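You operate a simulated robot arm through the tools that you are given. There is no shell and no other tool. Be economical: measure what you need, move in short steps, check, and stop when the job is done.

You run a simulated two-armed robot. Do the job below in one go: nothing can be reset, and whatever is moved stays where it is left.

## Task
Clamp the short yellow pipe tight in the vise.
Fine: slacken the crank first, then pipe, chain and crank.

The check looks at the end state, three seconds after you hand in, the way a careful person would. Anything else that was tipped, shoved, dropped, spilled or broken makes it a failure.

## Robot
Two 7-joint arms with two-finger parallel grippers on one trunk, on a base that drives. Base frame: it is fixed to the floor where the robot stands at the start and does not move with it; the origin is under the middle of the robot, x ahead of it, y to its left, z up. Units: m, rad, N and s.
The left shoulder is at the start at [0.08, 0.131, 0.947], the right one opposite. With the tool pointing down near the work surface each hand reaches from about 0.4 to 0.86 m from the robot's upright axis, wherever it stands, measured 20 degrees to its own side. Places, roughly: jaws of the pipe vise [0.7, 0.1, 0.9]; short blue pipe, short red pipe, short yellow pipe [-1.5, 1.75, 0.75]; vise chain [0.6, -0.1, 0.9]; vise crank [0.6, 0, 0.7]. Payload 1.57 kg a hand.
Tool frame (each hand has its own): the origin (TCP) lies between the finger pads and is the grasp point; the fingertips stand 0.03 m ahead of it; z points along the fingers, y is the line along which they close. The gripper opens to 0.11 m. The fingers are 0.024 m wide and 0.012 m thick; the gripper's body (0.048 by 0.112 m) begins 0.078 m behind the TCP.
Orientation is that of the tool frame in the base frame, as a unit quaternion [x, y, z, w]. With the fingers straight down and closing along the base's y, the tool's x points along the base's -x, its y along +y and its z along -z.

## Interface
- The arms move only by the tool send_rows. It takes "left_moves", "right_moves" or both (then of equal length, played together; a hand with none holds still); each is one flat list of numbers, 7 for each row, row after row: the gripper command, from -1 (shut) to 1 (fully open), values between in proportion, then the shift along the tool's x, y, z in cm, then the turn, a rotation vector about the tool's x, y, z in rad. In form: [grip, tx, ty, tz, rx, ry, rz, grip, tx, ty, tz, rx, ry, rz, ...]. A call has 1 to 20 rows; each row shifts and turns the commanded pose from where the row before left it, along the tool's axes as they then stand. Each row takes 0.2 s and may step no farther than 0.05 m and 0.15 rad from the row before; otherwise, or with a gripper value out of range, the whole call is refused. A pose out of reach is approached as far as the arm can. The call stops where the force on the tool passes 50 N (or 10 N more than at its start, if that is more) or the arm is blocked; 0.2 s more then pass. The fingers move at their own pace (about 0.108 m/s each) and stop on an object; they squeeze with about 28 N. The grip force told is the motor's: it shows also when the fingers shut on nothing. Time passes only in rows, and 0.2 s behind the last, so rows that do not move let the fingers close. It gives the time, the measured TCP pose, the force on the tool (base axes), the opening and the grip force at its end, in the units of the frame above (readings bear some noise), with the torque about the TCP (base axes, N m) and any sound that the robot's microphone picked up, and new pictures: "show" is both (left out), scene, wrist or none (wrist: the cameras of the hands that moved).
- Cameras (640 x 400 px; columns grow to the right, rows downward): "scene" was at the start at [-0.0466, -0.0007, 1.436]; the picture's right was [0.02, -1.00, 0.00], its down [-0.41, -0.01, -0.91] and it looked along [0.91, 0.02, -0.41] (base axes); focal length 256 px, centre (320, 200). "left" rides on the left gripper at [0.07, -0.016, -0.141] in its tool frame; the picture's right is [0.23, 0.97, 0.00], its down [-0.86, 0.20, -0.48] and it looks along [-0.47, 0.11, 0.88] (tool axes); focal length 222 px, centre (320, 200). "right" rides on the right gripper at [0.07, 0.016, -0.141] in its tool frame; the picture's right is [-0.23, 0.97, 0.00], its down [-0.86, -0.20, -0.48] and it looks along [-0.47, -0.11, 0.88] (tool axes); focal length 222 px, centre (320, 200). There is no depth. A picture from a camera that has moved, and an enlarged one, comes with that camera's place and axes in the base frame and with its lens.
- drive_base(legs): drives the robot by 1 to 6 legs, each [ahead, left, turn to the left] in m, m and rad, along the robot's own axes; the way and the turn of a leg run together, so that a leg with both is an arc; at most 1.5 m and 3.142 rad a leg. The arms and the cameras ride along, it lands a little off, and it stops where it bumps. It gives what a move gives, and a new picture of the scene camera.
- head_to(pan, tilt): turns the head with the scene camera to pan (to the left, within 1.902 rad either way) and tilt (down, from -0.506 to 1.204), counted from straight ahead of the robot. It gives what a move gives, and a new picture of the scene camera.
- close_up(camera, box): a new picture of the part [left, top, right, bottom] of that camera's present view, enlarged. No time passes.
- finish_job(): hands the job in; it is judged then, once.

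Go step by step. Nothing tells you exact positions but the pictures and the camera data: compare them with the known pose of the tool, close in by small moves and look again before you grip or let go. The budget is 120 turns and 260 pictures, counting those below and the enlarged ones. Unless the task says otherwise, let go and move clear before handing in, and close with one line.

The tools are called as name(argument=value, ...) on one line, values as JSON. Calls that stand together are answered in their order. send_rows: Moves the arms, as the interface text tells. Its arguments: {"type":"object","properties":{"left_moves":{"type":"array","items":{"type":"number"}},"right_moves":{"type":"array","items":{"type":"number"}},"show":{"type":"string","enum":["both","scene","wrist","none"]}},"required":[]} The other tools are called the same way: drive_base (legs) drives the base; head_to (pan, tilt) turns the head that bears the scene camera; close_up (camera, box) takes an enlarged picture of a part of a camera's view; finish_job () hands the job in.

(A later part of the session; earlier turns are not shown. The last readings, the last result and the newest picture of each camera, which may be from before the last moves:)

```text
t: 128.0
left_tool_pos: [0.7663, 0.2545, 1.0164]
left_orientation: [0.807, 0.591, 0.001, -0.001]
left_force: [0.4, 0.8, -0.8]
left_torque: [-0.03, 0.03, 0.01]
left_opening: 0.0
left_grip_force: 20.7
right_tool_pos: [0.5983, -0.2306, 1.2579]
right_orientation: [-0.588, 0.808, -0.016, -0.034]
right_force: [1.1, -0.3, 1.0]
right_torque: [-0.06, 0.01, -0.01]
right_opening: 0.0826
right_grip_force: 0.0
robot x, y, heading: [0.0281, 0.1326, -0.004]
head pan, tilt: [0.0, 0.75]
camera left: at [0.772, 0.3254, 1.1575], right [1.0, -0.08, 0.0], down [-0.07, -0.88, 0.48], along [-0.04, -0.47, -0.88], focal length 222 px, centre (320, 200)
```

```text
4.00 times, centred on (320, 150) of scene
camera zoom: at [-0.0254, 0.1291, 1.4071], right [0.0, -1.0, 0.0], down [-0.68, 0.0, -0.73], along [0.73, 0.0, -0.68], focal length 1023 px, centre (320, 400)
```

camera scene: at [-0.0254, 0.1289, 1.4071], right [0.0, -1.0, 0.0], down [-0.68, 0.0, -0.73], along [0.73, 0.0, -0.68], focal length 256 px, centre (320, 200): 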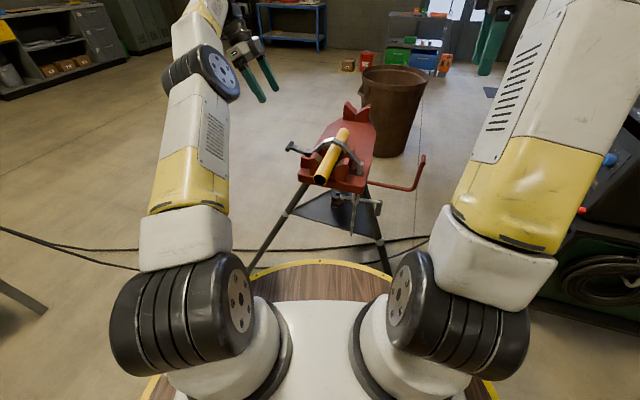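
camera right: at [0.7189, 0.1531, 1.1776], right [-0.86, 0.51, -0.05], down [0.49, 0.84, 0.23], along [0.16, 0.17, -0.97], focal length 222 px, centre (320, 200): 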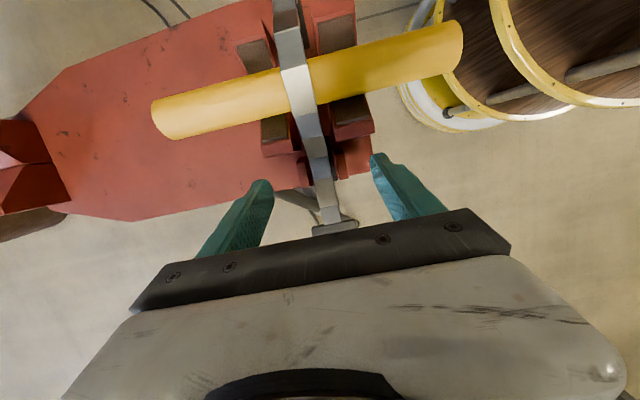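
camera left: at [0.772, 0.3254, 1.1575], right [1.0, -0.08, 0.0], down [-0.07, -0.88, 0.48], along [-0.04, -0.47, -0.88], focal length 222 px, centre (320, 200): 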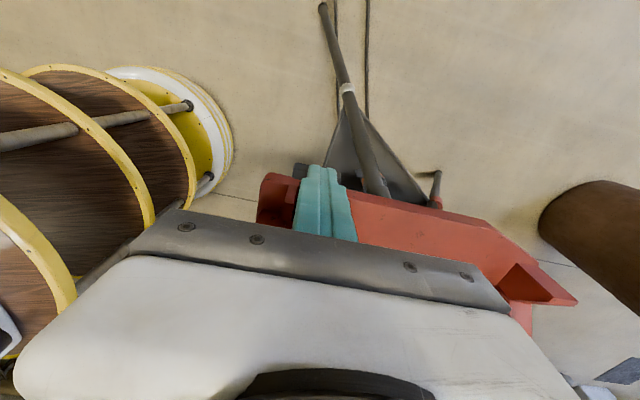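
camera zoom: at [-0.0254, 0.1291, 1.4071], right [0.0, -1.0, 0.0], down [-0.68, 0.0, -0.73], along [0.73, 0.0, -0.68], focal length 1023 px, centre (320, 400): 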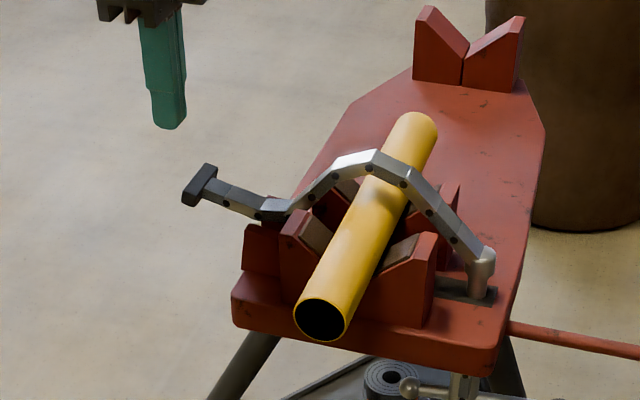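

send_rows(left_moves=[-1, -2, 0, 0, 0, 0, 0, -1, 0, 0, 1.7, 0, 0, 0, -1, 0, 0, 1.7, 0, 0, 0, -1, 0, 0, 0.4, 0, 0, 0, -1, 0, 0, 0.4, 0, 0, 0, -1, 0, 0, 0.4, 0, 0, 0, -1, 0, 0, 0.4, 0, 0, 0, -1, 0, 0, 0.4, 0, 0, 0, -1, 0, 0, 0.4, 0, 0, 0, -1, 0, 0, 0.4, 0, 0, 0, -1, 0, 0, 0.4, 0, 0, 0, -1, 0, 0, 0.4, 0, 0, 0], show="none")

close_up(camera="scene", box=[260, 100, 380, 200])

```text
t: 129.9
left_tool_pos: [0.7618, 0.2359, 0.9692]
left_orientation: [0.807, 0.591, 0.005, 0.001]
left_force: [-9.9, 0.4, 17.9]
left_torque: [0.13, 0.36, 0.03]
left_opening: 0.0
left_grip_force: 21.3
right_tool_pos: [0.5953, -0.2296, 1.2576]
right_orientation: [-0.588, 0.808, -0.016, -0.032]
right_force: [-0.1, -0.1, 0.7]
right_torque: [0.01, -0.04, 0.02]
right_opening: 0.0824
right_grip_force: 0.1
robot x, y, heading: [0.0271, 0.132, -0.008]
head pan, tilt: [0.0, 0.75]
stopped in row 9 (left hand): the force on the tool passed its limit at 56 N (the readings are from after the stop); the commanded pose is now the measured one
```

```text
4.00 times, centred on (320, 150) of scene
camera zoom: at [-0.027, 0.1288, 1.407], right [0.0, -1.0, 0.0], down [-0.68, 0.0, -0.73], along [0.73, 0.0, -0.68], focal length 1023 px, centre (320, 400)
```

zoom: 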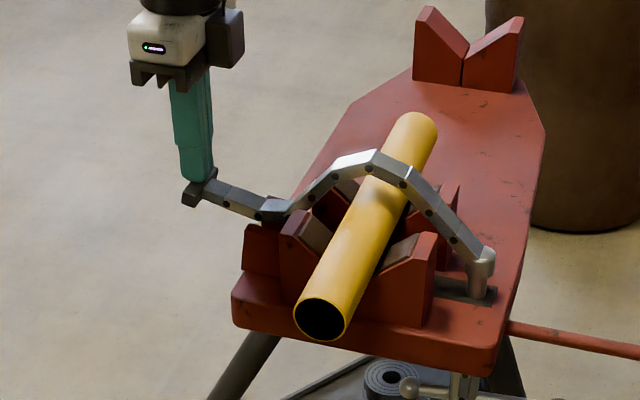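

Pushing meets 56 N, so the chain seems to be held in the slot already, with about 1 cm of gap left over the pipe for the crank to take up. I'll lift the left hand, back the base to where I cranked before, and turn the wrist back.

send_rows(left_moves=[-1, 0, 0, -3, 0, 0, 0, -1, 0, 0, -4, 0, 0, 0, -1, 0, 0, -4, 0, 0, 0, -1, 0, 0, -4, 0, 0, 0, -1, 0, 0, -4, 0, 0, 0, -1, 0, 0, -4, 0, 0, 0, -1, 0, 0, -3, 0, 0, 0], show="none")

drive_base(legs=[[-0.28, -0.13, 0]])

send_rows(left_moves=[-0.1, 0, 0, 0, 0, 0, -0.145, -0.1, 0, 0, 0, 0, 0, -0.145, -0.1, 0, 0, 0, 0, 0, -0.145, -0.1, 0, 0, 0, 0, 0, -0.145, -0.1, 0, 0, 0, 0, 0, -0.145, -0.1, 0, 0, 0, 0, 0, -0.145, -0.1, 0, 0, 0, 0, 0, -0.145, -0.1, 0, 0, 0, 0, 0, -0.145, -0.1, 0, 0, 0, 0, 0, -0.145, -0.1, 0, 0, 0, 0, 0, -0.145, -0.1, 0, 0, 0, 0, 0, -0.145, -0.1, 0, 0, 0, 0, 0, -0.145, -0.1, 0, 0, 0, 0, 0, -0.14], show="none")

close_up(camera="scene", box=[250, 80, 370, 180])

```text
t: 131.5
left_tool_pos: [0.7606, 0.2337, 1.2163]
left_orientation: [0.807, 0.591, 0.003, 0.001]
left_force: [1.3, 0.0, -0.1]
left_torque: [-0.02, 0.0, -0.02]
left_opening: 0.0
left_grip_force: 20.8
left hand out of reach, approached as far as the arm can: row 7
right_tool_pos: [0.5973, -0.2306, 1.2564]
right_orientation: [-0.589, 0.808, -0.015, -0.034]
right_force: [0.1, 0.6, 0.2]
right_torque: [0.01, 0.0, 0.02]
right_opening: 0.0825
right_grip_force: 0.0
robot x, y, heading: [0.0297, 0.1327, -0.005]
head pan, tilt: [0.0, 0.75]
```

```text
t: 133.6
left_tool_pos: [0.4824, 0.1066, 1.2161]
left_orientation: [0.806, 0.591, 0.004, 0.001]
left_force: [-0.4, 0.4, 0.3]
left_torque: [0.0, 0.03, -0.01]
left_opening: 0.0002
left_grip_force: 21.4
right_tool_pos: [0.3195, -0.3565, 1.2562]
right_orientation: [-0.588, 0.808, -0.016, -0.033]
right_force: [0.3, 0.0, 0.2]
right_torque: [0.0, 0.0, 0.01]
right_opening: 0.0823
right_grip_force: 0.0
robot x, y, heading: [-0.2525, 0.001, -0.002]
head pan, tilt: [0.0, 0.75]
camera scene: at [-0.3039, 0.0013, 1.4071], right [0.0, -1.0, 0.0], down [-0.68, 0.0, -0.73], along [0.73, 0.0, -0.68], focal length 256 px, centre (320, 200)
```

scene: 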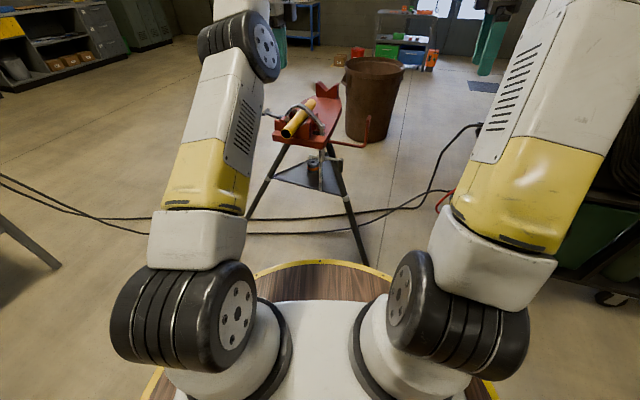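

```text
t: 136.4
left_tool_pos: [0.4823, 0.1062, 1.2156]
left_orientation: [-0.004, 1.0, 0.0, 0.003]
left_force: [0.4, 0.5, 0.7]
left_torque: [0.0, 0.01, 0.01]
left_opening: 0.0494
left_grip_force: 0.0
right_tool_pos: [0.3196, -0.3573, 1.2578]
right_orientation: [-0.588, 0.808, -0.015, -0.034]
right_force: [0.0, -0.1, 0.0]
right_torque: [0.01, 0.0, 0.0]
right_opening: 0.0827
right_grip_force: 0.0
robot x, y, heading: [-0.2479, 0.0016, 0.0]
head pan, tilt: [0.0, 0.75]
```

```text
4.00 times, centred on (310, 130) of scene
camera zoom: at [-0.304, 0.0012, 1.4071], right [0.0, -1.0, 0.0], down [-0.68, 0.0, -0.73], along [0.73, 0.0, -0.68], focal length 1023 px, centre (360, 480)
```

zoom: 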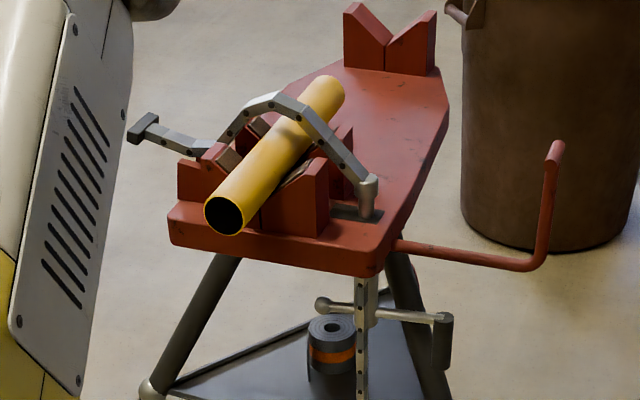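

The vise and chain are as left. I'll repeat the left arm's earlier approach: down on the left side, then level and yaw.

send_rows(left_moves=[-0.1, 0.23, 1.76, 3.87, 0, 0, 0, -0.1, 0.23, 1.76, 3.87, 0, 0, 0, -0.1, 0.23, 1.76, 3.87, 0, 0, 0, -0.1, 0.23, 1.76, 3.87, 0, 0, 0, -0.1, 0.23, 1.76, 3.87, 0, 0, 0, -0.1, 0.23, 1.76, 3.87, 0, 0, 0, -0.1, 0.23, 1.76, 3.87, 0, 0, 0, -0.1, 0.23, 1.76, 3.87, 0, 0, 0, -0.1, 0.23, 1.76, 3.87, 0, 0, 0, -0.1, 0.23, 1.76, 3.87, 0, 0, 0, -0.1, 0.23, 1.76, 3.87, 0, 0, 0, -0.1, 0.23, 1.76, 3.87, 0, 0, 0], show="none")

send_rows(left_moves=[-0.1, -2, 0, 0, 0, -0.15, 0, -0.1, -2, 0, 0, 0, -0.15, 0, -0.1, -2, 0, 0, 0, -0.15, 0, -0.1, -1, 0, 0, 0, -0.15, 0, -0.1, 0, 0, 0, 0, -0.15, 0, -0.1, 0, 0, 0, 0, -0.15, 0, -0.1, 0, 0, 0, 0, -0.15, 0, -0.1, 0, 0, 0, 0, -0.15, 0, -0.1, 0, 0, 0, 0, -0.15, 0, -0.1, 0, 0, 0, 0.14, 0, 0.03, -0.1, 0, 0, 0, 0.14, 0, 0.03, -0.1, 0, 0, 0, 0.14, 0, 0.03, -0.1, 0, 0, 0, 0.14, 0, 0.03, -0.1, 0, 0, -1, 0.14, 0, 0.03], show="wrist")

```text
t: 139.0
left_tool_pos: [0.4586, 0.3206, 0.7501]
left_orientation: [-0.003, 1.0, 0.001, 0.004]
left_force: [-0.8, -0.2, -0.9]
left_torque: [0.01, -0.03, 0.0]
left_opening: 0.0495
left_grip_force: 0.0
right_tool_pos: [0.3184, -0.3568, 1.258]
right_orientation: [-0.588, 0.808, -0.016, -0.033]
right_force: [-0.5, 0.1, -0.4]
right_torque: [0.02, -0.03, -0.01]
right_opening: 0.0825
right_grip_force: 0.1
robot x, y, heading: [-0.2478, 0.0046, -0.001]
head pan, tilt: [0.0, 0.75]
```

```text
t: 142.0
left_tool_pos: [0.5156, 0.3251, 0.7671]
left_orientation: [0.272, 0.73, -0.22, 0.587]
left_force: [-0.8, 0.8, 0.1]
left_torque: [0.0, 0.01, -0.01]
left_opening: 0.0494
left_grip_force: 0.1
right_tool_pos: [0.3181, -0.3564, 1.2582]
right_orientation: [-0.588, 0.808, -0.016, -0.034]
right_force: [-0.1, 0.9, -0.3]
right_torque: [0.02, -0.01, 0.02]
right_opening: 0.0825
right_grip_force: 0.0
robot x, y, heading: [-0.2465, 0.0052, -0.006]
head pan, tilt: [0.0, 0.75]
camera left: at [0.3898, 0.4122, 0.729], right [0.6, 0.77, -0.22], down [-0.08, 0.34, 0.94], along [0.8, -0.54, 0.27], focal length 222 px, centre (320, 200)
```

left: 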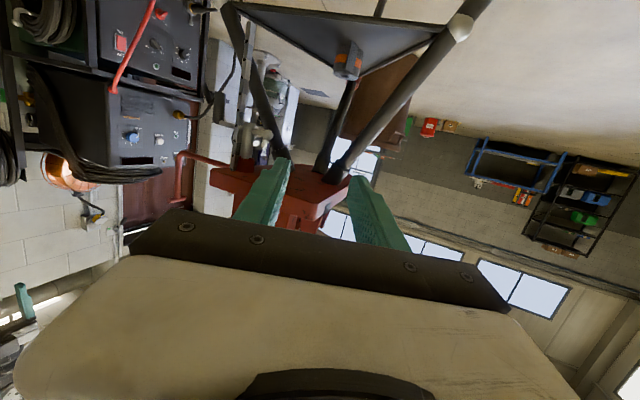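

send_rows(left_moves=[-0.1, -0.4, -3.26, 2, 0, 0, 0, -0.1, -0.4, -3.26, 2, 0, 0, 0, -0.1, -0.4, -3.26, 2, 0, 0, 0, -0.1, -0.4, -3.26, 2, 0, 0, 0, -0.1, -0.4, -3.26, 2, 0, 0, 0, -0.1, -0.4, -3.26, 2, 0, 0, 0, -0.1, -0.4, -3.26, 2, 0, 0, 0, -0.1, 0, 0, 4.5, 0, 0, 0, -0.1, 0, 0, 4.5, 0, 0, 0], show="none")

close_up(camera="left", box=[200, 20, 440, 220])

```text
t: 144.0
left_tool_pos: [0.5405, -0.0001, 0.7468]
left_orientation: [0.272, 0.73, -0.219, 0.588]
left_force: [0.6, 0.0, -0.7]
left_torque: [-0.01, 0.03, 0.0]
left_opening: 0.0495
left_grip_force: 0.1
right_tool_pos: [0.3183, -0.3559, 1.2568]
right_orientation: [-0.587, 0.808, -0.015, -0.034]
right_force: [-0.4, 0.2, 0.9]
right_torque: [-0.06, -0.04, 0.02]
right_opening: 0.0824
right_grip_force: 0.2
robot x, y, heading: [-0.248, 0.0026, -0.004]
head pan, tilt: [0.0, 0.75]
```

```text
2.00 times, centred on (320, 120) of left
camera zoom: at [0.4148, 0.0884, 0.7078], right [0.6, 0.77, -0.22], down [-0.09, 0.34, 0.94], along [0.8, -0.54, 0.27], focal length 444 px, centre (320, 360)
```

zoom: 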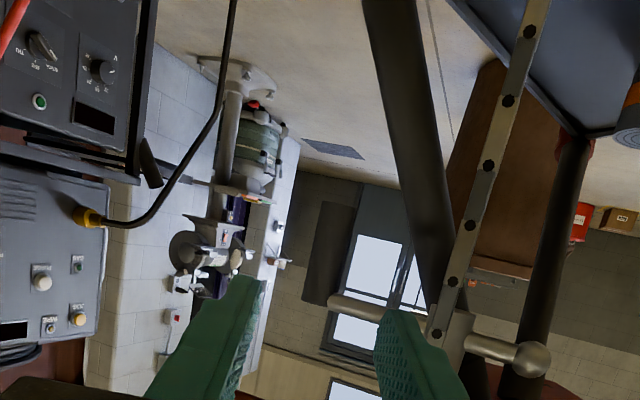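

The crank grip is centred between the fingers again. I'll advance 15 cm and close.

send_rows(left_moves=[-0.1, 0.1, 0.4, 4.5, 0, 0, 0, -0.1, 0.1, 0.3, 4.5, 0, 0, 0, -0.1, 0, 0.2, 4, 0, 0, 0, -0.1, 0, 0, 2, 0, 0, 0, -1, 0, 0, 0, 0, 0, 0, -1, 0, 0, 0, 0, 0, 0, -1, 0, 0, 0, 0, 0, 0], show="none")

close_up(camera="scene", box=[250, 80, 370, 180])

```text
t: 145.6
left_tool_pos: [0.6584, -0.0905, 0.7096]
left_orientation: [0.272, 0.73, -0.219, 0.588]
left_force: [-4.4, -7.7, -2.5]
left_torque: [0.05, 0.11, 0.04]
left_opening: 0.0238
left_grip_force: 35.8
right_tool_pos: [0.3183, -0.3574, 1.2586]
right_orientation: [-0.588, 0.808, -0.016, -0.034]
right_force: [-0.3, -1.4, 0.7]
right_torque: [0.08, 0.0, -0.02]
right_opening: 0.0825
right_grip_force: 0.1
robot x, y, heading: [-0.2476, 0.0025, -0.004]
head pan, tilt: [0.0, 0.75]
```

```text
4.00 times, centred on (310, 130) of scene
camera zoom: at [-0.304, 0.0009, 1.4071], right [0.0, -1.0, 0.0], down [-0.68, 0.0, -0.73], along [0.73, 0.0, -0.68], focal length 1023 px, centre (360, 480)
```

zoom: 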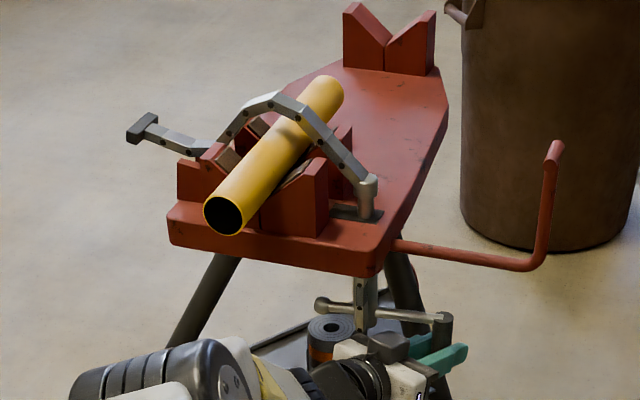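

Gripped. I'll tighten clockwise by about 40° and look at the chain.

send_rows(left_moves=[-1, 0.33, -0.56, -1.44, 0, 0, 0, -1, 0.32, -0.28, -1.44, 0, 0, 0, -1, 0.33, -0.02, -1.46, 0, 0, 0, -1, 0.32, 0.24, -1.44, 0, 0, 0, -1, 0, 0, 0, 0, 0, 0], show="none")

close_up(camera="scene", box=[265, 90, 345, 150])

```text
t: 146.8
left_tool_pos: [0.6071, -0.0587, 0.7105]
left_orientation: [0.274, 0.729, -0.221, 0.587]
left_force: [-26.1, -26.9, -3.8]
left_torque: [-0.5, -0.22, -0.63]
left_opening: 0.0237
left_grip_force: 36.2
right_tool_pos: [0.3173, -0.3585, 1.2579]
right_orientation: [-0.588, 0.808, -0.016, -0.032]
right_force: [0.7, -0.2, 1.1]
right_torque: [-0.01, 0.0, -0.01]
right_opening: 0.0826
right_grip_force: 0.0
robot x, y, heading: [-0.2501, 0.005, -0.005]
head pan, tilt: [0.0, 0.75]
```

```text
6.67 times, centred on (305, 120) of scene
camera zoom: at [-0.3049, 0.0004, 1.407], right [0.0, -1.0, 0.0], down [-0.68, 0.0, -0.73], along [0.73, 0.0, -0.68], focal length 1705 px, centre (420, 733)
```

zoom: 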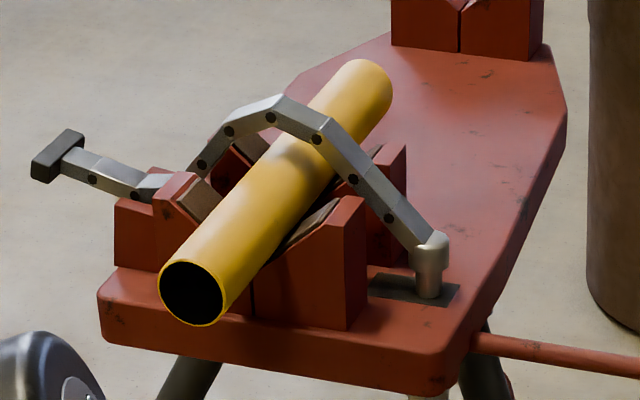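

The post is dropping and the chain is drawing in. I'll continue another 40°, with a slightly wider radius.

send_rows(left_moves=[-1, 0.25, 0.26, -1.13, 0, 0, 0, -1, 0.29, 0.76, -1.33, 0, 0, 0, -1, 0.27, 0.99, -1.2, 0, 0, 0, -1, 0.22, 1.18, -1.0, 0, 0, 0, -1, 0, 0, 0, 0, 0, 0], show="none")

close_up(camera="scene", box=[265, 90, 345, 150])

```text
t: 147.3
left_tool_pos: [0.594, -0.0427, 0.7113]
left_orientation: [0.277, 0.728, -0.224, 0.586]
left_force: [-8.4, 1.0, 5.0]
left_torque: [-0.04, -0.09, 0.24]
left_opening: 0.0234
left_grip_force: 35.3
right_tool_pos: [0.3189, -0.3573, 1.2568]
right_orientation: [-0.588, 0.808, -0.016, -0.034]
right_force: [-0.6, 0.5, -0.2]
right_torque: [0.04, -0.02, 0.0]
right_opening: 0.0825
right_grip_force: 0.1
robot x, y, heading: [-0.2458, 0.0039, -0.006]
head pan, tilt: [0.0, 0.75]
stopped in row 2 (left hand): the force on the tool passed its limit at 55 N (the readings are from after the stop); the commanded pose is now the measured one
```

```text
6.67 times, centred on (305, 120) of scene
camera zoom: at [-0.3048, 0.0011, 1.407], right [0.0, -1.0, 0.0], down [-0.68, 0.0, -0.73], along [0.73, 0.0, -0.68], focal length 1705 px, centre (420, 733)
```

zoom: 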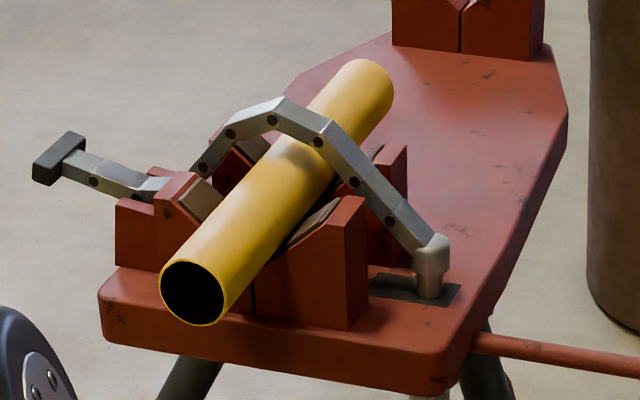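

Resistance has come in and the fingers began sliding along the grip, because I was pulling along them. I'll release and regrip with the tool pointing straight ahead so the finger sides push along the tangent.

send_rows(left_moves=[-0.1, 0, 0, 0, 0, 0, 0, -0.1, 0, 0, 0, 0, 0, 0, -0.1, 0, 0, -4.5, 0, 0, 0, -0.1, 0, 0, -4.5, 0, 0, 0, -0.1, 0, 0, -4.5, 0, 0, 0, -0.1, 0, -1.5, 0, -0.14, 0, -0.03, -0.1, 0, -1.5, 0, -0.14, 0, -0.03, -0.1, 0, -1.5, 0, -0.14, 0, -0.03, -0.1, 0, -1.5, 0, -0.14, 0, -0.03, -0.1, 0, -1.5, 0, -0.14, 0, -0.03], show="none")

close_up(camera="left", box=[200, 20, 440, 220])

close_up(camera="scene", box=[250, 80, 370, 180])

```text
t: 149.6
left_tool_pos: [0.4642, -0.0194, 0.7381]
left_orientation: [0.004, 0.779, -0.001, 0.627]
left_force: [-0.2, 0.0, 0.0]
left_torque: [0.0, 0.03, -0.01]
left_opening: 0.0493
left_grip_force: 0.0
right_tool_pos: [0.3185, -0.3574, 1.2568]
right_orientation: [-0.588, 0.808, -0.016, -0.034]
right_force: [0.7, 0.7, -0.4]
right_torque: [-0.02, 0.0, -0.03]
right_opening: 0.0823
right_grip_force: 0.0
robot x, y, heading: [-0.2491, 0.0007, -0.007]
head pan, tilt: [0.0, 0.75]
```

```text
2.00 times, centred on (320, 120) of left
camera zoom: at [0.3115, -0.0335, 0.7007], right [-0.04, 0.97, -0.22], down [-0.28, 0.2, 0.94], along [0.96, 0.1, 0.27], focal length 444 px, centre (320, 360)
```

zoom: 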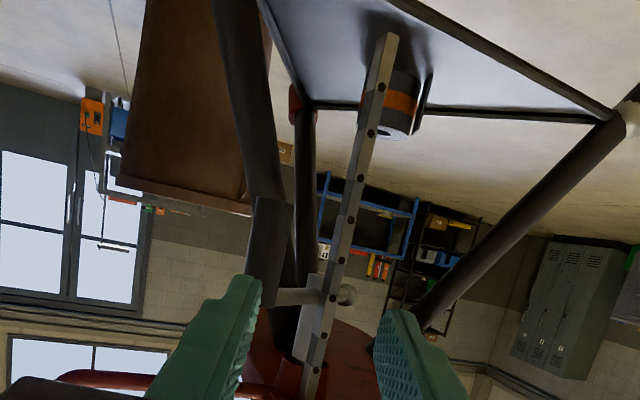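

```text
4.00 times, centred on (310, 130) of scene
camera zoom: at [-0.3042, 0.0016, 1.4071], right [0.0, -1.0, 0.0], down [-0.68, 0.0, -0.73], along [0.73, 0.0, -0.68], focal length 1023 px, centre (360, 480)
```

zoom: 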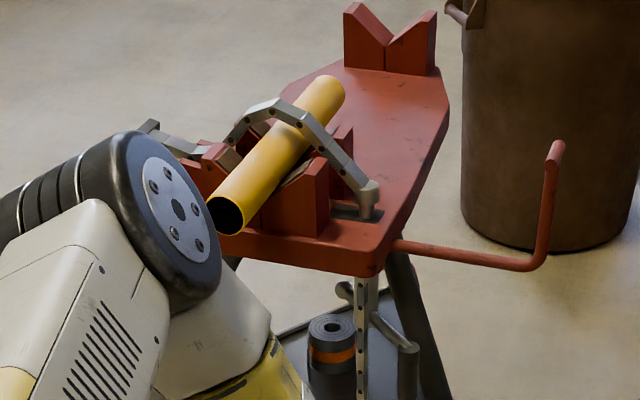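

send_rows(left_moves=[-0.1, -0.4, -3.3, 0, 0, 0, 0, -0.1, 0, 0, 4, 0, 0, 0, -0.1, 0, 0, 4, 0, 0, 0], show="scene")

close_up(camera="left", box=[200, 20, 440, 220])

```text
t: 150.3
left_tool_pos: [0.5441, -0.0557, 0.7256]
left_orientation: [0.007, 0.778, -0.004, 0.628]
left_force: [0.4, -0.4, -0.2]
left_torque: [-0.03, -0.03, -0.02]
left_opening: 0.0495
left_grip_force: 0.1
right_tool_pos: [0.3189, -0.3563, 1.2574]
right_orientation: [-0.588, 0.808, -0.016, -0.033]
right_force: [-0.2, 0.7, -0.2]
right_torque: [-0.02, 0.02, 0.0]
right_opening: 0.0823
right_grip_force: 0.1
robot x, y, heading: [-0.2487, 0.0035, -0.001]
head pan, tilt: [0.0, 0.75]
camera scene: at [-0.3044, 0.0012, 1.4071], right [0.0, -1.0, 0.0], down [-0.68, 0.0, -0.73], along [0.73, 0.0, -0.68], focal length 256 px, centre (320, 200)
```

scene: 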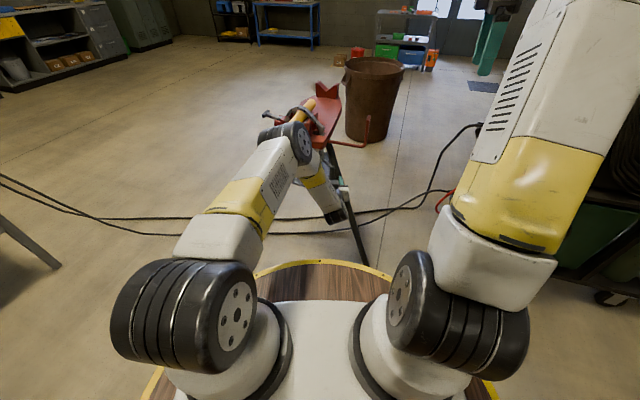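

```text
2.00 times, centred on (320, 120) of left
camera zoom: at [0.3905, -0.0692, 0.687], right [-0.04, 0.97, -0.22], down [-0.28, 0.2, 0.94], along [0.96, 0.1, 0.27], focal length 444 px, centre (320, 360)
```

zoom: 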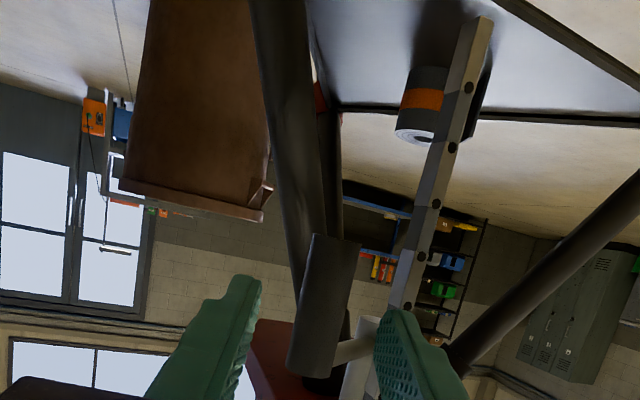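

send_rows(left_moves=[-0.1, 0, 0.4, 3, 0, 0, 0, -0.1, 0, 0, 3, 0, 0, 0, -1, 0, 0, 0, 0, 0, 0, -1, 0, 0, 0, 0, 0, 0, -1, 0, 0, 0, 0, 0, 0, -1, 0.13, 1.46, -0.58, 0, 0, 0, -1, 0.07, 1.55, -0.32, 0, 0, 0], show="none")

close_up(camera="scene", box=[265, 80, 365, 180])

close_up(camera="left", box=[200, 20, 440, 220])

```text
t: 151.9
left_tool_pos: [0.5929, -0.0217, 0.7123]
left_orientation: [0.006, 0.779, -0.003, 0.626]
left_force: [-9.4, -8.9, 0.8]
left_torque: [-0.25, 0.28, -0.38]
left_opening: 0.0237
left_grip_force: 36.4
right_tool_pos: [0.3176, -0.3571, 1.2579]
right_orientation: [-0.587, 0.808, -0.016, -0.034]
right_force: [0.6, -0.2, -0.6]
right_torque: [0.02, 0.03, 0.05]
right_opening: 0.0825
right_grip_force: 0.2
robot x, y, heading: [-0.2494, 0.0029, -0.007]
head pan, tilt: [0.0, 0.75]
```

```text
4.00 times, centred on (315, 130) of scene
camera zoom: at [-0.3046, 0.0007, 1.4071], right [0.0, -1.0, 0.0], down [-0.68, 0.0, -0.73], along [0.73, 0.0, -0.68], focal length 1023 px, centre (340, 480)
```

zoom: 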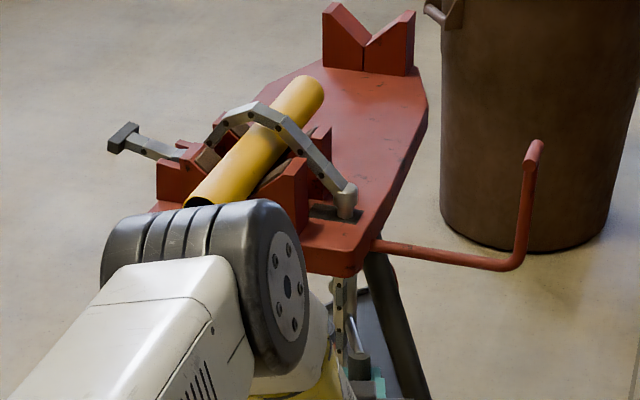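

```text
2.00 times, centred on (320, 120) of left
camera zoom: at [0.4395, -0.0357, 0.6739], right [-0.04, 0.98, -0.22], down [-0.28, 0.2, 0.94], along [0.96, 0.1, 0.27], focal length 444 px, centre (320, 360)
```

zoom: 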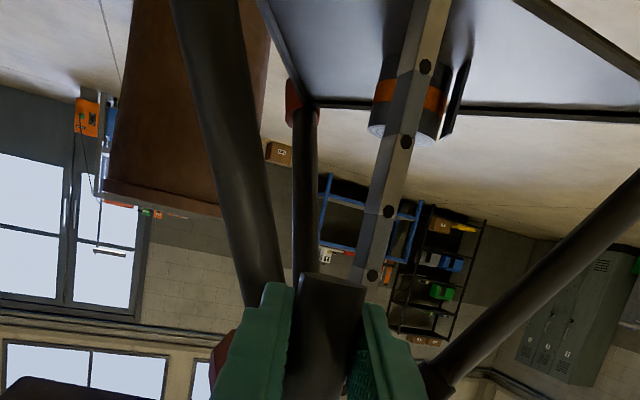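

It turns easily at about 13 N, so it's not tight yet. I'll carry on clockwise in 10° rows, watching the force.

send_rows(left_moves=[-1, 0.01, 1.57, -0.06, 0, 0, 0, -1, -0.05, 1.57, 0.21, 0, 0, 0, -1, 0, 0, 0, 0, 0, 0], show="none")

close_up(camera="scene", box=[265, 90, 345, 150])

```text
t: 152.8
left_tool_pos: [0.5957, 0.0125, 0.7107]
left_orientation: [0.005, 0.779, -0.001, 0.627]
left_force: [-2.4, -2.3, -6.2]
left_torque: [-0.37, 0.05, -0.28]
left_opening: 0.0239
left_grip_force: 36.1
right_tool_pos: [0.3192, -0.3578, 1.2568]
right_orientation: [-0.588, 0.808, -0.015, -0.034]
right_force: [0.0, -0.1, 0.4]
right_torque: [-0.03, 0.01, -0.01]
right_opening: 0.0824
right_grip_force: 0.0
robot x, y, heading: [-0.2517, 0.0021, -0.005]
head pan, tilt: [0.0, 0.75]
```

```text
6.67 times, centred on (305, 120) of scene
camera zoom: at [-0.304, 0.0011, 1.4071], right [0.0, -1.0, 0.0], down [-0.68, 0.0, -0.73], along [0.73, 0.0, -0.68], focal length 1705 px, centre (420, 733)
```

zoom: 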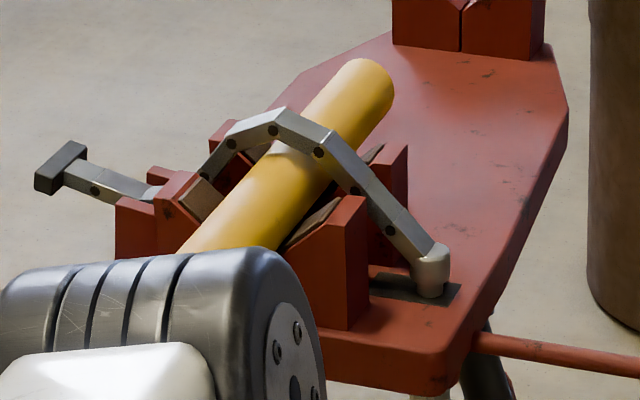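

The chain is nearly on the pipe now. Continuing.

send_rows(left_moves=[-1, -0.1, 1.5, 0.48, 0, 0, 0, -1, -0.16, 1.39, 0.72, 0, 0, 0, -1, 0, 0, 0, 0, 0, 0], show="none")

close_up(camera="scene", box=[265, 90, 345, 150])

```text
t: 153.6
left_tool_pos: [0.6086, 0.0391, 0.7131]
left_orientation: [0.006, 0.779, -0.003, 0.626]
left_force: [-1.7, -4.4, -6.9]
left_torque: [-0.23, 0.15, -0.38]
left_opening: 0.0237
left_grip_force: 36.0
right_tool_pos: [0.3188, -0.3578, 1.2573]
right_orientation: [-0.587, 0.809, -0.015, -0.033]
right_force: [-0.7, -0.2, 0.8]
right_torque: [0.01, -0.01, -0.02]
right_opening: 0.0826
right_grip_force: 0.0
robot x, y, heading: [-0.2499, 0.0025, -0.006]
head pan, tilt: [0.0, 0.75]
```

```text
6.67 times, centred on (305, 120) of scene
camera zoom: at [-0.3039, 0.001, 1.4071], right [0.0, -1.0, 0.0], down [-0.68, 0.0, -0.73], along [0.73, 0.0, -0.68], focal length 1705 px, centre (420, 733)
```

zoom: 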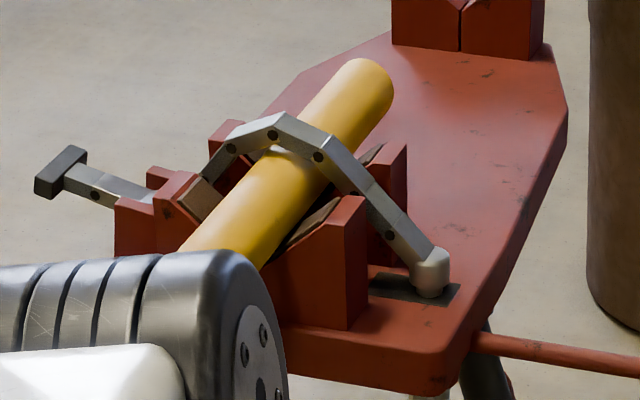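

send_rows(left_moves=[-1, -0.21, 1.24, 0.95, 0, 0, 0, -1, -0.25, 1.06, 1.14, 0, 0, 0, -1, 0, 0, 0, 0, 0, 0], show="none")

close_up(camera="scene", box=[265, 90, 345, 150])

```text
t: 154.3
left_tool_pos: [0.6293, 0.0624, 0.7139]
left_orientation: [0.006, 0.779, -0.003, 0.627]
left_force: [-0.3, -5.9, -4.5]
left_torque: [-0.33, 0.22, -0.38]
left_opening: 0.0238
left_grip_force: 35.3
right_tool_pos: [0.3183, -0.3591, 1.2574]
right_orientation: [-0.588, 0.808, -0.016, -0.033]
right_force: [0.0, 0.3, -0.1]
right_torque: [-0.01, -0.01, 0.0]
right_opening: 0.0825
right_grip_force: 0.0
robot x, y, heading: [-0.2512, 0.0049, -0.003]
head pan, tilt: [0.0, 0.75]
```

```text
6.67 times, centred on (305, 120) of scene
camera zoom: at [-0.304, 0.001, 1.4071], right [0.0, -1.0, 0.0], down [-0.68, 0.0, -0.73], along [0.73, 0.0, -0.68], focal length 1705 px, centre (420, 733)
```

zoom: 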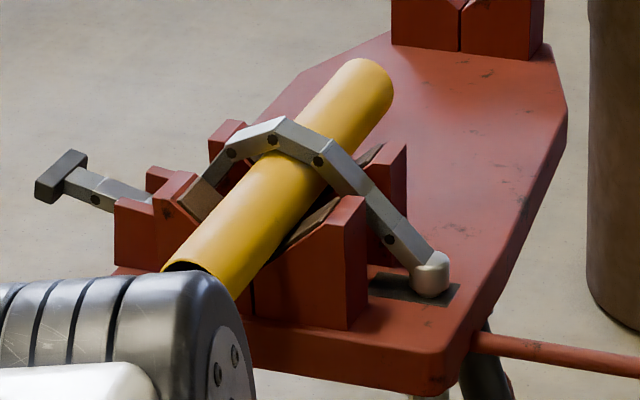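

The chain is now lying on the pipe. I'll keep turning until it bites.

send_rows(left_moves=[-1, -0.29, 0.83, 1.31, 0, 0, 0, -1, -0.31, 0.59, 1.43, 0, 0, 0, -1, 0, 0, 0, 0, 0, 0], show="none")

close_up(camera="scene", box=[265, 90, 345, 150])

```text
t: 155.2
left_tool_pos: [0.6578, 0.0765, 0.7125]
left_orientation: [0.005, 0.778, -0.002, 0.628]
left_force: [-2.2, 0.0, -2.8]
left_torque: [-0.22, -0.09, -0.32]
left_opening: 0.0235
left_grip_force: 35.6
right_tool_pos: [0.3189, -0.3573, 1.2568]
right_orientation: [-0.588, 0.808, -0.017, -0.034]
right_force: [0.3, -0.6, 0.3]
right_torque: [-0.02, -0.01, 0.0]
right_opening: 0.0827
right_grip_force: 0.0
robot x, y, heading: [-0.2483, 0.0077, -0.007]
head pan, tilt: [0.0, 0.75]
```

```text
6.67 times, centred on (305, 120) of scene
camera zoom: at [-0.3042, 0.0012, 1.4071], right [0.0, -1.0, 0.0], down [-0.68, 0.0, -0.73], along [0.73, 0.0, -0.68], focal length 1705 px, centre (420, 733)
```

zoom: 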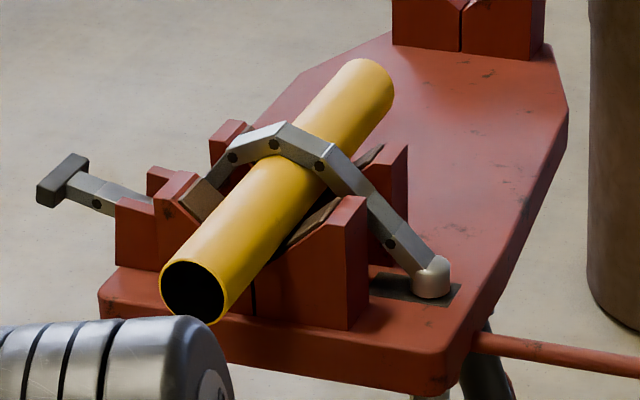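

send_rows(left_moves=[-1, -0.33, 0.33, 1.51, 0, 0, 0, -1, -0.34, 0.06, 1.53, 0, 0, 0, -1, 0, 0, 0, 0, 0, 0], show="none")

close_up(camera="scene", box=[265, 90, 345, 150])

```text
t: 155.9
left_tool_pos: [0.6881, 0.0805, 0.7115]
left_orientation: [0.004, 0.78, -0.002, 0.626]
left_force: [-16.6, 13.3, -5.2]
left_torque: [-0.28, -0.11, -0.42]
left_opening: 0.0236
left_grip_force: 36.0
right_tool_pos: [0.3186, -0.3571, 1.2573]
right_orientation: [-0.588, 0.808, -0.016, -0.034]
right_force: [0.4, -0.1, 0.0]
right_torque: [0.02, 0.02, 0.01]
right_opening: 0.0825
right_grip_force: 0.0
robot x, y, heading: [-0.2508, 0.004, -0.002]
head pan, tilt: [0.0, 0.75]
```

```text
6.67 times, centred on (305, 120) of scene
camera zoom: at [-0.3043, 0.0017, 1.4071], right [0.0, -1.0, 0.0], down [-0.68, 0.0, -0.73], along [0.73, 0.0, -0.68], focal length 1705 px, centre (420, 733)
```

zoom: 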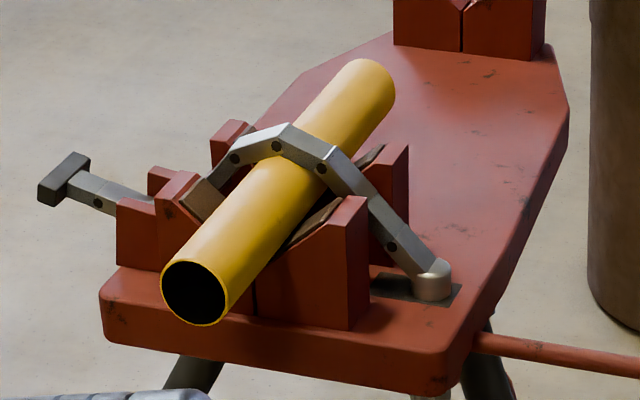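

Resistance is building (about 17 N). I'll continue in 5° rows.

send_rows(left_moves=[-1, -0.17, -0.05, 0.77, 0, 0, 0, -1, -0.17, -0.1, 0.77, 0, 0, 0, -1, 0, 0, 0, 0, 0, 0], show="none")

close_up(camera="scene", box=[265, 90, 345, 150])

```text
t: 156.8
left_tool_pos: [0.7051, 0.0833, 0.7122]
left_orientation: [0.004, 0.779, -0.002, 0.627]
left_force: [-13.4, 30.8, -7.3]
left_torque: [-0.49, -0.15, -0.98]
left_opening: 0.0239
left_grip_force: 35.6
right_tool_pos: [0.3188, -0.357, 1.2568]
right_orientation: [-0.588, 0.808, -0.016, -0.034]
right_force: [0.3, 0.1, 0.5]
right_torque: [0.04, -0.01, 0.01]
right_opening: 0.0828
right_grip_force: 0.1
robot x, y, heading: [-0.2471, 0.0011, -0.009]
head pan, tilt: [0.0, 0.75]
```

```text
6.67 times, centred on (305, 120) of scene
camera zoom: at [-0.3039, 0.0022, 1.4071], right [0.0, -1.0, 0.0], down [-0.68, 0.0, -0.73], along [0.73, 0.0, -0.68], focal length 1705 px, centre (420, 733)
```

zoom: 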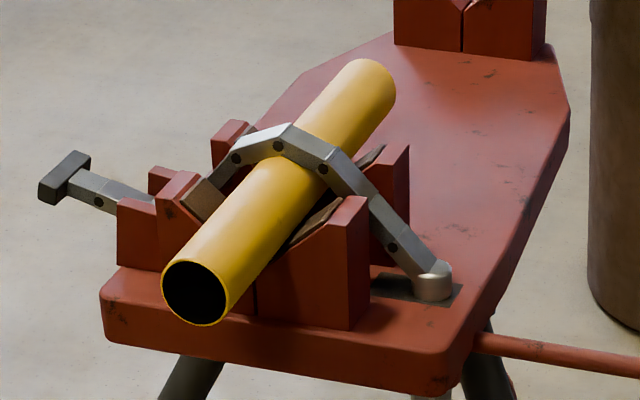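

send_rows(left_moves=[-1, -0.1, 0.4, 0.4, 0, 0, 0, -1, -0.17, 0, 0.77, 0, 0, 0, -1, -0.17, -0.1, 0.77, 0, 0, 0, -1, 0, 0, 0, 0, 0, 0], show="none")

close_up(camera="scene", box=[265, 90, 345, 150])

close_up(camera="left", box=[200, 20, 440, 220])

```text
t: 157.8
left_tool_pos: [0.7235, 0.0829, 0.7128]
left_orientation: [0.004, 0.779, -0.002, 0.627]
left_force: [-34.6, 25.7, -1.3]
left_torque: [-0.43, -0.23, -0.92]
left_opening: 0.0236
left_grip_force: 35.5
right_tool_pos: [0.3186, -0.3568, 1.2575]
right_orientation: [-0.588, 0.808, -0.016, -0.034]
right_force: [0.2, -0.5, -0.1]
right_torque: [-0.02, -0.03, -0.03]
right_opening: 0.0825
right_grip_force: 0.0
robot x, y, heading: [-0.249, 0.0061, -0.004]
head pan, tilt: [0.0, 0.75]
```

```text
6.67 times, centred on (305, 120) of scene
camera zoom: at [-0.3052, 0.0019, 1.407], right [0.0, -1.0, 0.0], down [-0.68, 0.0, -0.73], along [0.73, 0.0, -0.68], focal length 1705 px, centre (420, 733)
```

zoom: 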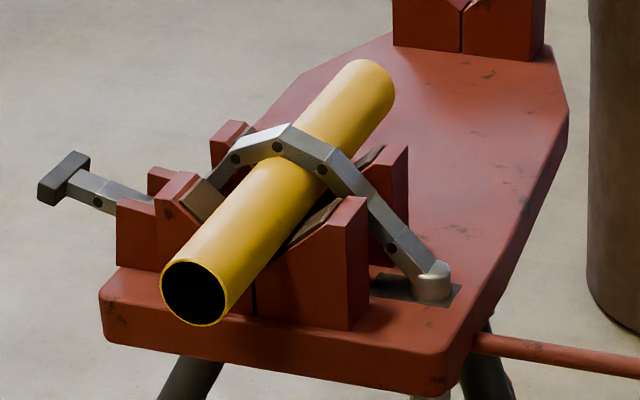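

```text
2.00 times, centred on (320, 120) of left
camera zoom: at [0.5706, 0.0684, 0.6749], right [-0.04, 0.97, -0.22], down [-0.28, 0.2, 0.94], along [0.96, 0.1, 0.27], focal length 444 px, centre (320, 360)
```

zoom: 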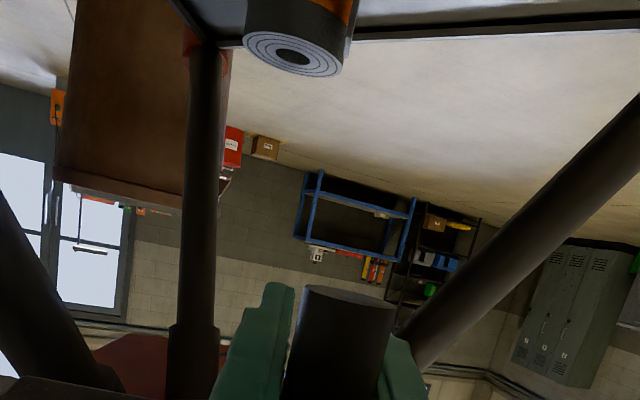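

The chain bears on the pipe and the fingers again slide on the grip at about 35 N along the tangent. I'll open, recentre and yaw about 40° around the grip so the finger side can push harder.

send_rows(left_moves=[-0.1, 0, 0, 0, 0, 0, 0, -0.1, 0, 0, 0, 0, 0, 0, -0.1, 0, 0, -1.7, 0, 0, 0], show="none")

close_up(camera="left", box=[200, 20, 440, 220])

close_up(camera="scene", box=[265, 90, 345, 150])

```text
t: 158.6
left_tool_pos: [0.708, 0.08, 0.7184]
left_orientation: [0.006, 0.779, -0.003, 0.627]
left_force: [-0.7, -0.5, -0.2]
left_torque: [-0.02, -0.05, 0.01]
left_opening: 0.0495
left_grip_force: 0.0
right_tool_pos: [0.3186, -0.3578, 1.2572]
right_orientation: [-0.588, 0.808, -0.016, -0.033]
right_force: [-0.1, -0.3, -0.2]
right_torque: [0.01, -0.01, 0.0]
right_opening: 0.0827
right_grip_force: 0.1
robot x, y, heading: [-0.2467, 0.007, -0.002]
head pan, tilt: [0.0, 0.75]
```

```text
2.00 times, centred on (320, 120) of left
camera zoom: at [0.5553, 0.0667, 0.6793], right [-0.04, 0.98, -0.22], down [-0.28, 0.2, 0.94], along [0.96, 0.1, 0.27], focal length 444 px, centre (320, 360)
```

zoom: 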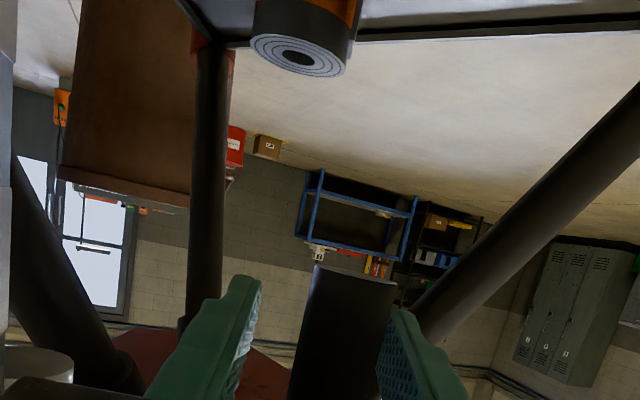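

```text
6.67 times, centred on (305, 120) of scene
camera zoom: at [-0.304, 0.0011, 1.4071], right [0.0, -1.0, 0.0], down [-0.68, 0.0, -0.73], along [0.73, 0.0, -0.68], focal length 1705 px, centre (420, 733)
```

zoom: 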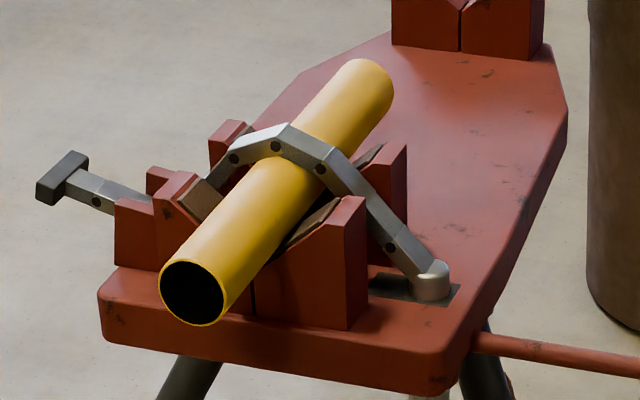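

send_rows(left_moves=[-0.1, 0, 0.5, -2.1, 0, 0, 0, -0.1, 0, 0, 0, 0.14, 0, 0.03, -0.1, 0, 0, 0, 0.14, 0, 0.03, -0.1, 0, 0, 0, 0.14, 0, 0.03, -0.1, 0, 0, 0, 0.14, 0, 0.03, -0.1, 0, 0, 0, 0.14, 0, 0.03, -0.1, 0, 0, 0, 0.14, 0, 0.03], show="none")

close_up(camera="left", box=[200, 20, 440, 220])

```text
t: 160.2
left_tool_pos: [0.6567, 0.0813, 0.737]
left_orientation: [0.329, 0.707, -0.265, 0.567]
left_force: [2.8, 5.8, -1.3]
left_torque: [0.09, 0.02, 0.11]
left_opening: 0.0544
left_grip_force: 2.9
left hand out of reach, approached as far as the arm can: row 6, 7
right_tool_pos: [0.3179, -0.3577, 1.2566]
right_orientation: [-0.588, 0.808, -0.016, -0.034]
right_force: [-0.4, 0.0, 0.0]
right_torque: [0.01, -0.02, -0.01]
right_opening: 0.0826
right_grip_force: 0.0
robot x, y, heading: [-0.2533, 0.0039, -0.002]
head pan, tilt: [0.0, 0.75]
```

```text
2.00 times, centred on (320, 120) of left
camera zoom: at [0.545, 0.1878, 0.6995], right [0.71, 0.67, -0.22], down [-0.03, 0.35, 0.94], along [0.7, -0.66, 0.26], focal length 444 px, centre (320, 360)
```

zoom: 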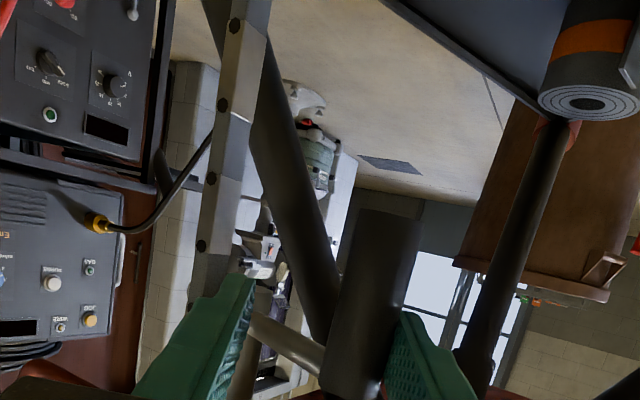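

send_rows(left_moves=[-0.1, 1.2, 1.2, 0, 0, 0, 0, -0.1, 0.8, 0, 0, 0, 0, 0, -1, 0, 0, 0, 0, 0, 0, -1, 0, 0, 0, 0, 0, 0, -1, 0, 0, 0, 0, 0, 0], show="none")

close_up(camera="left", box=[200, 20, 440, 220])

close_up(camera="scene", box=[265, 90, 345, 150])

```text
t: 161.3
left_tool_pos: [0.6493, 0.0895, 0.7254]
left_orientation: [0.328, 0.707, -0.264, 0.568]
left_force: [-7.1, 27.1, 5.9]
left_torque: [0.19, -0.04, 0.22]
left_opening: 0.0238
left_grip_force: 36.2
left hand out of reach, approached as far as the arm can: row 1, 2
right_tool_pos: [0.3191, -0.3551, 1.258]
right_orientation: [-0.588, 0.808, -0.016, -0.034]
right_force: [-0.2, -0.7, -0.2]
right_torque: [0.0, 0.0, 0.02]
right_opening: 0.0825
right_grip_force: 0.1
robot x, y, heading: [-0.2475, 0.0056, -0.004]
head pan, tilt: [0.0, 0.75]
```

```text
2.00 times, centred on (320, 120) of left
camera zoom: at [0.5381, 0.1957, 0.6876], right [0.71, 0.67, -0.22], down [-0.03, 0.35, 0.94], along [0.7, -0.66, 0.27], focal length 444 px, centre (320, 360)
```

zoom: 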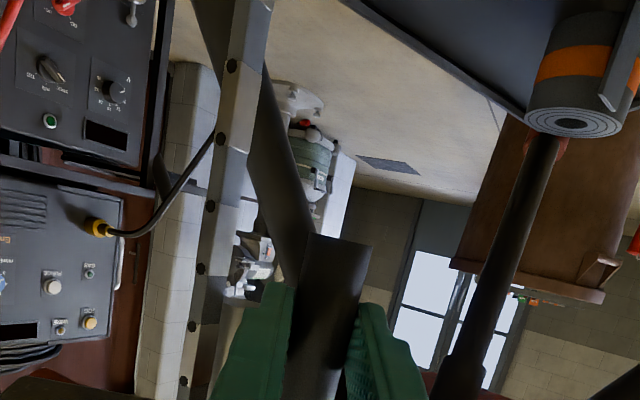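

```text
6.67 times, centred on (305, 120) of scene
camera zoom: at [-0.3047, 0.0021, 1.407], right [0.0, -1.0, 0.0], down [-0.68, 0.0, -0.73], along [0.73, 0.0, -0.68], focal length 1705 px, centre (420, 733)
```

zoom: 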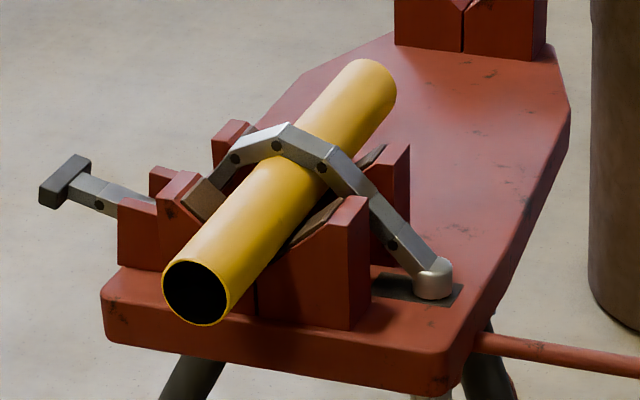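

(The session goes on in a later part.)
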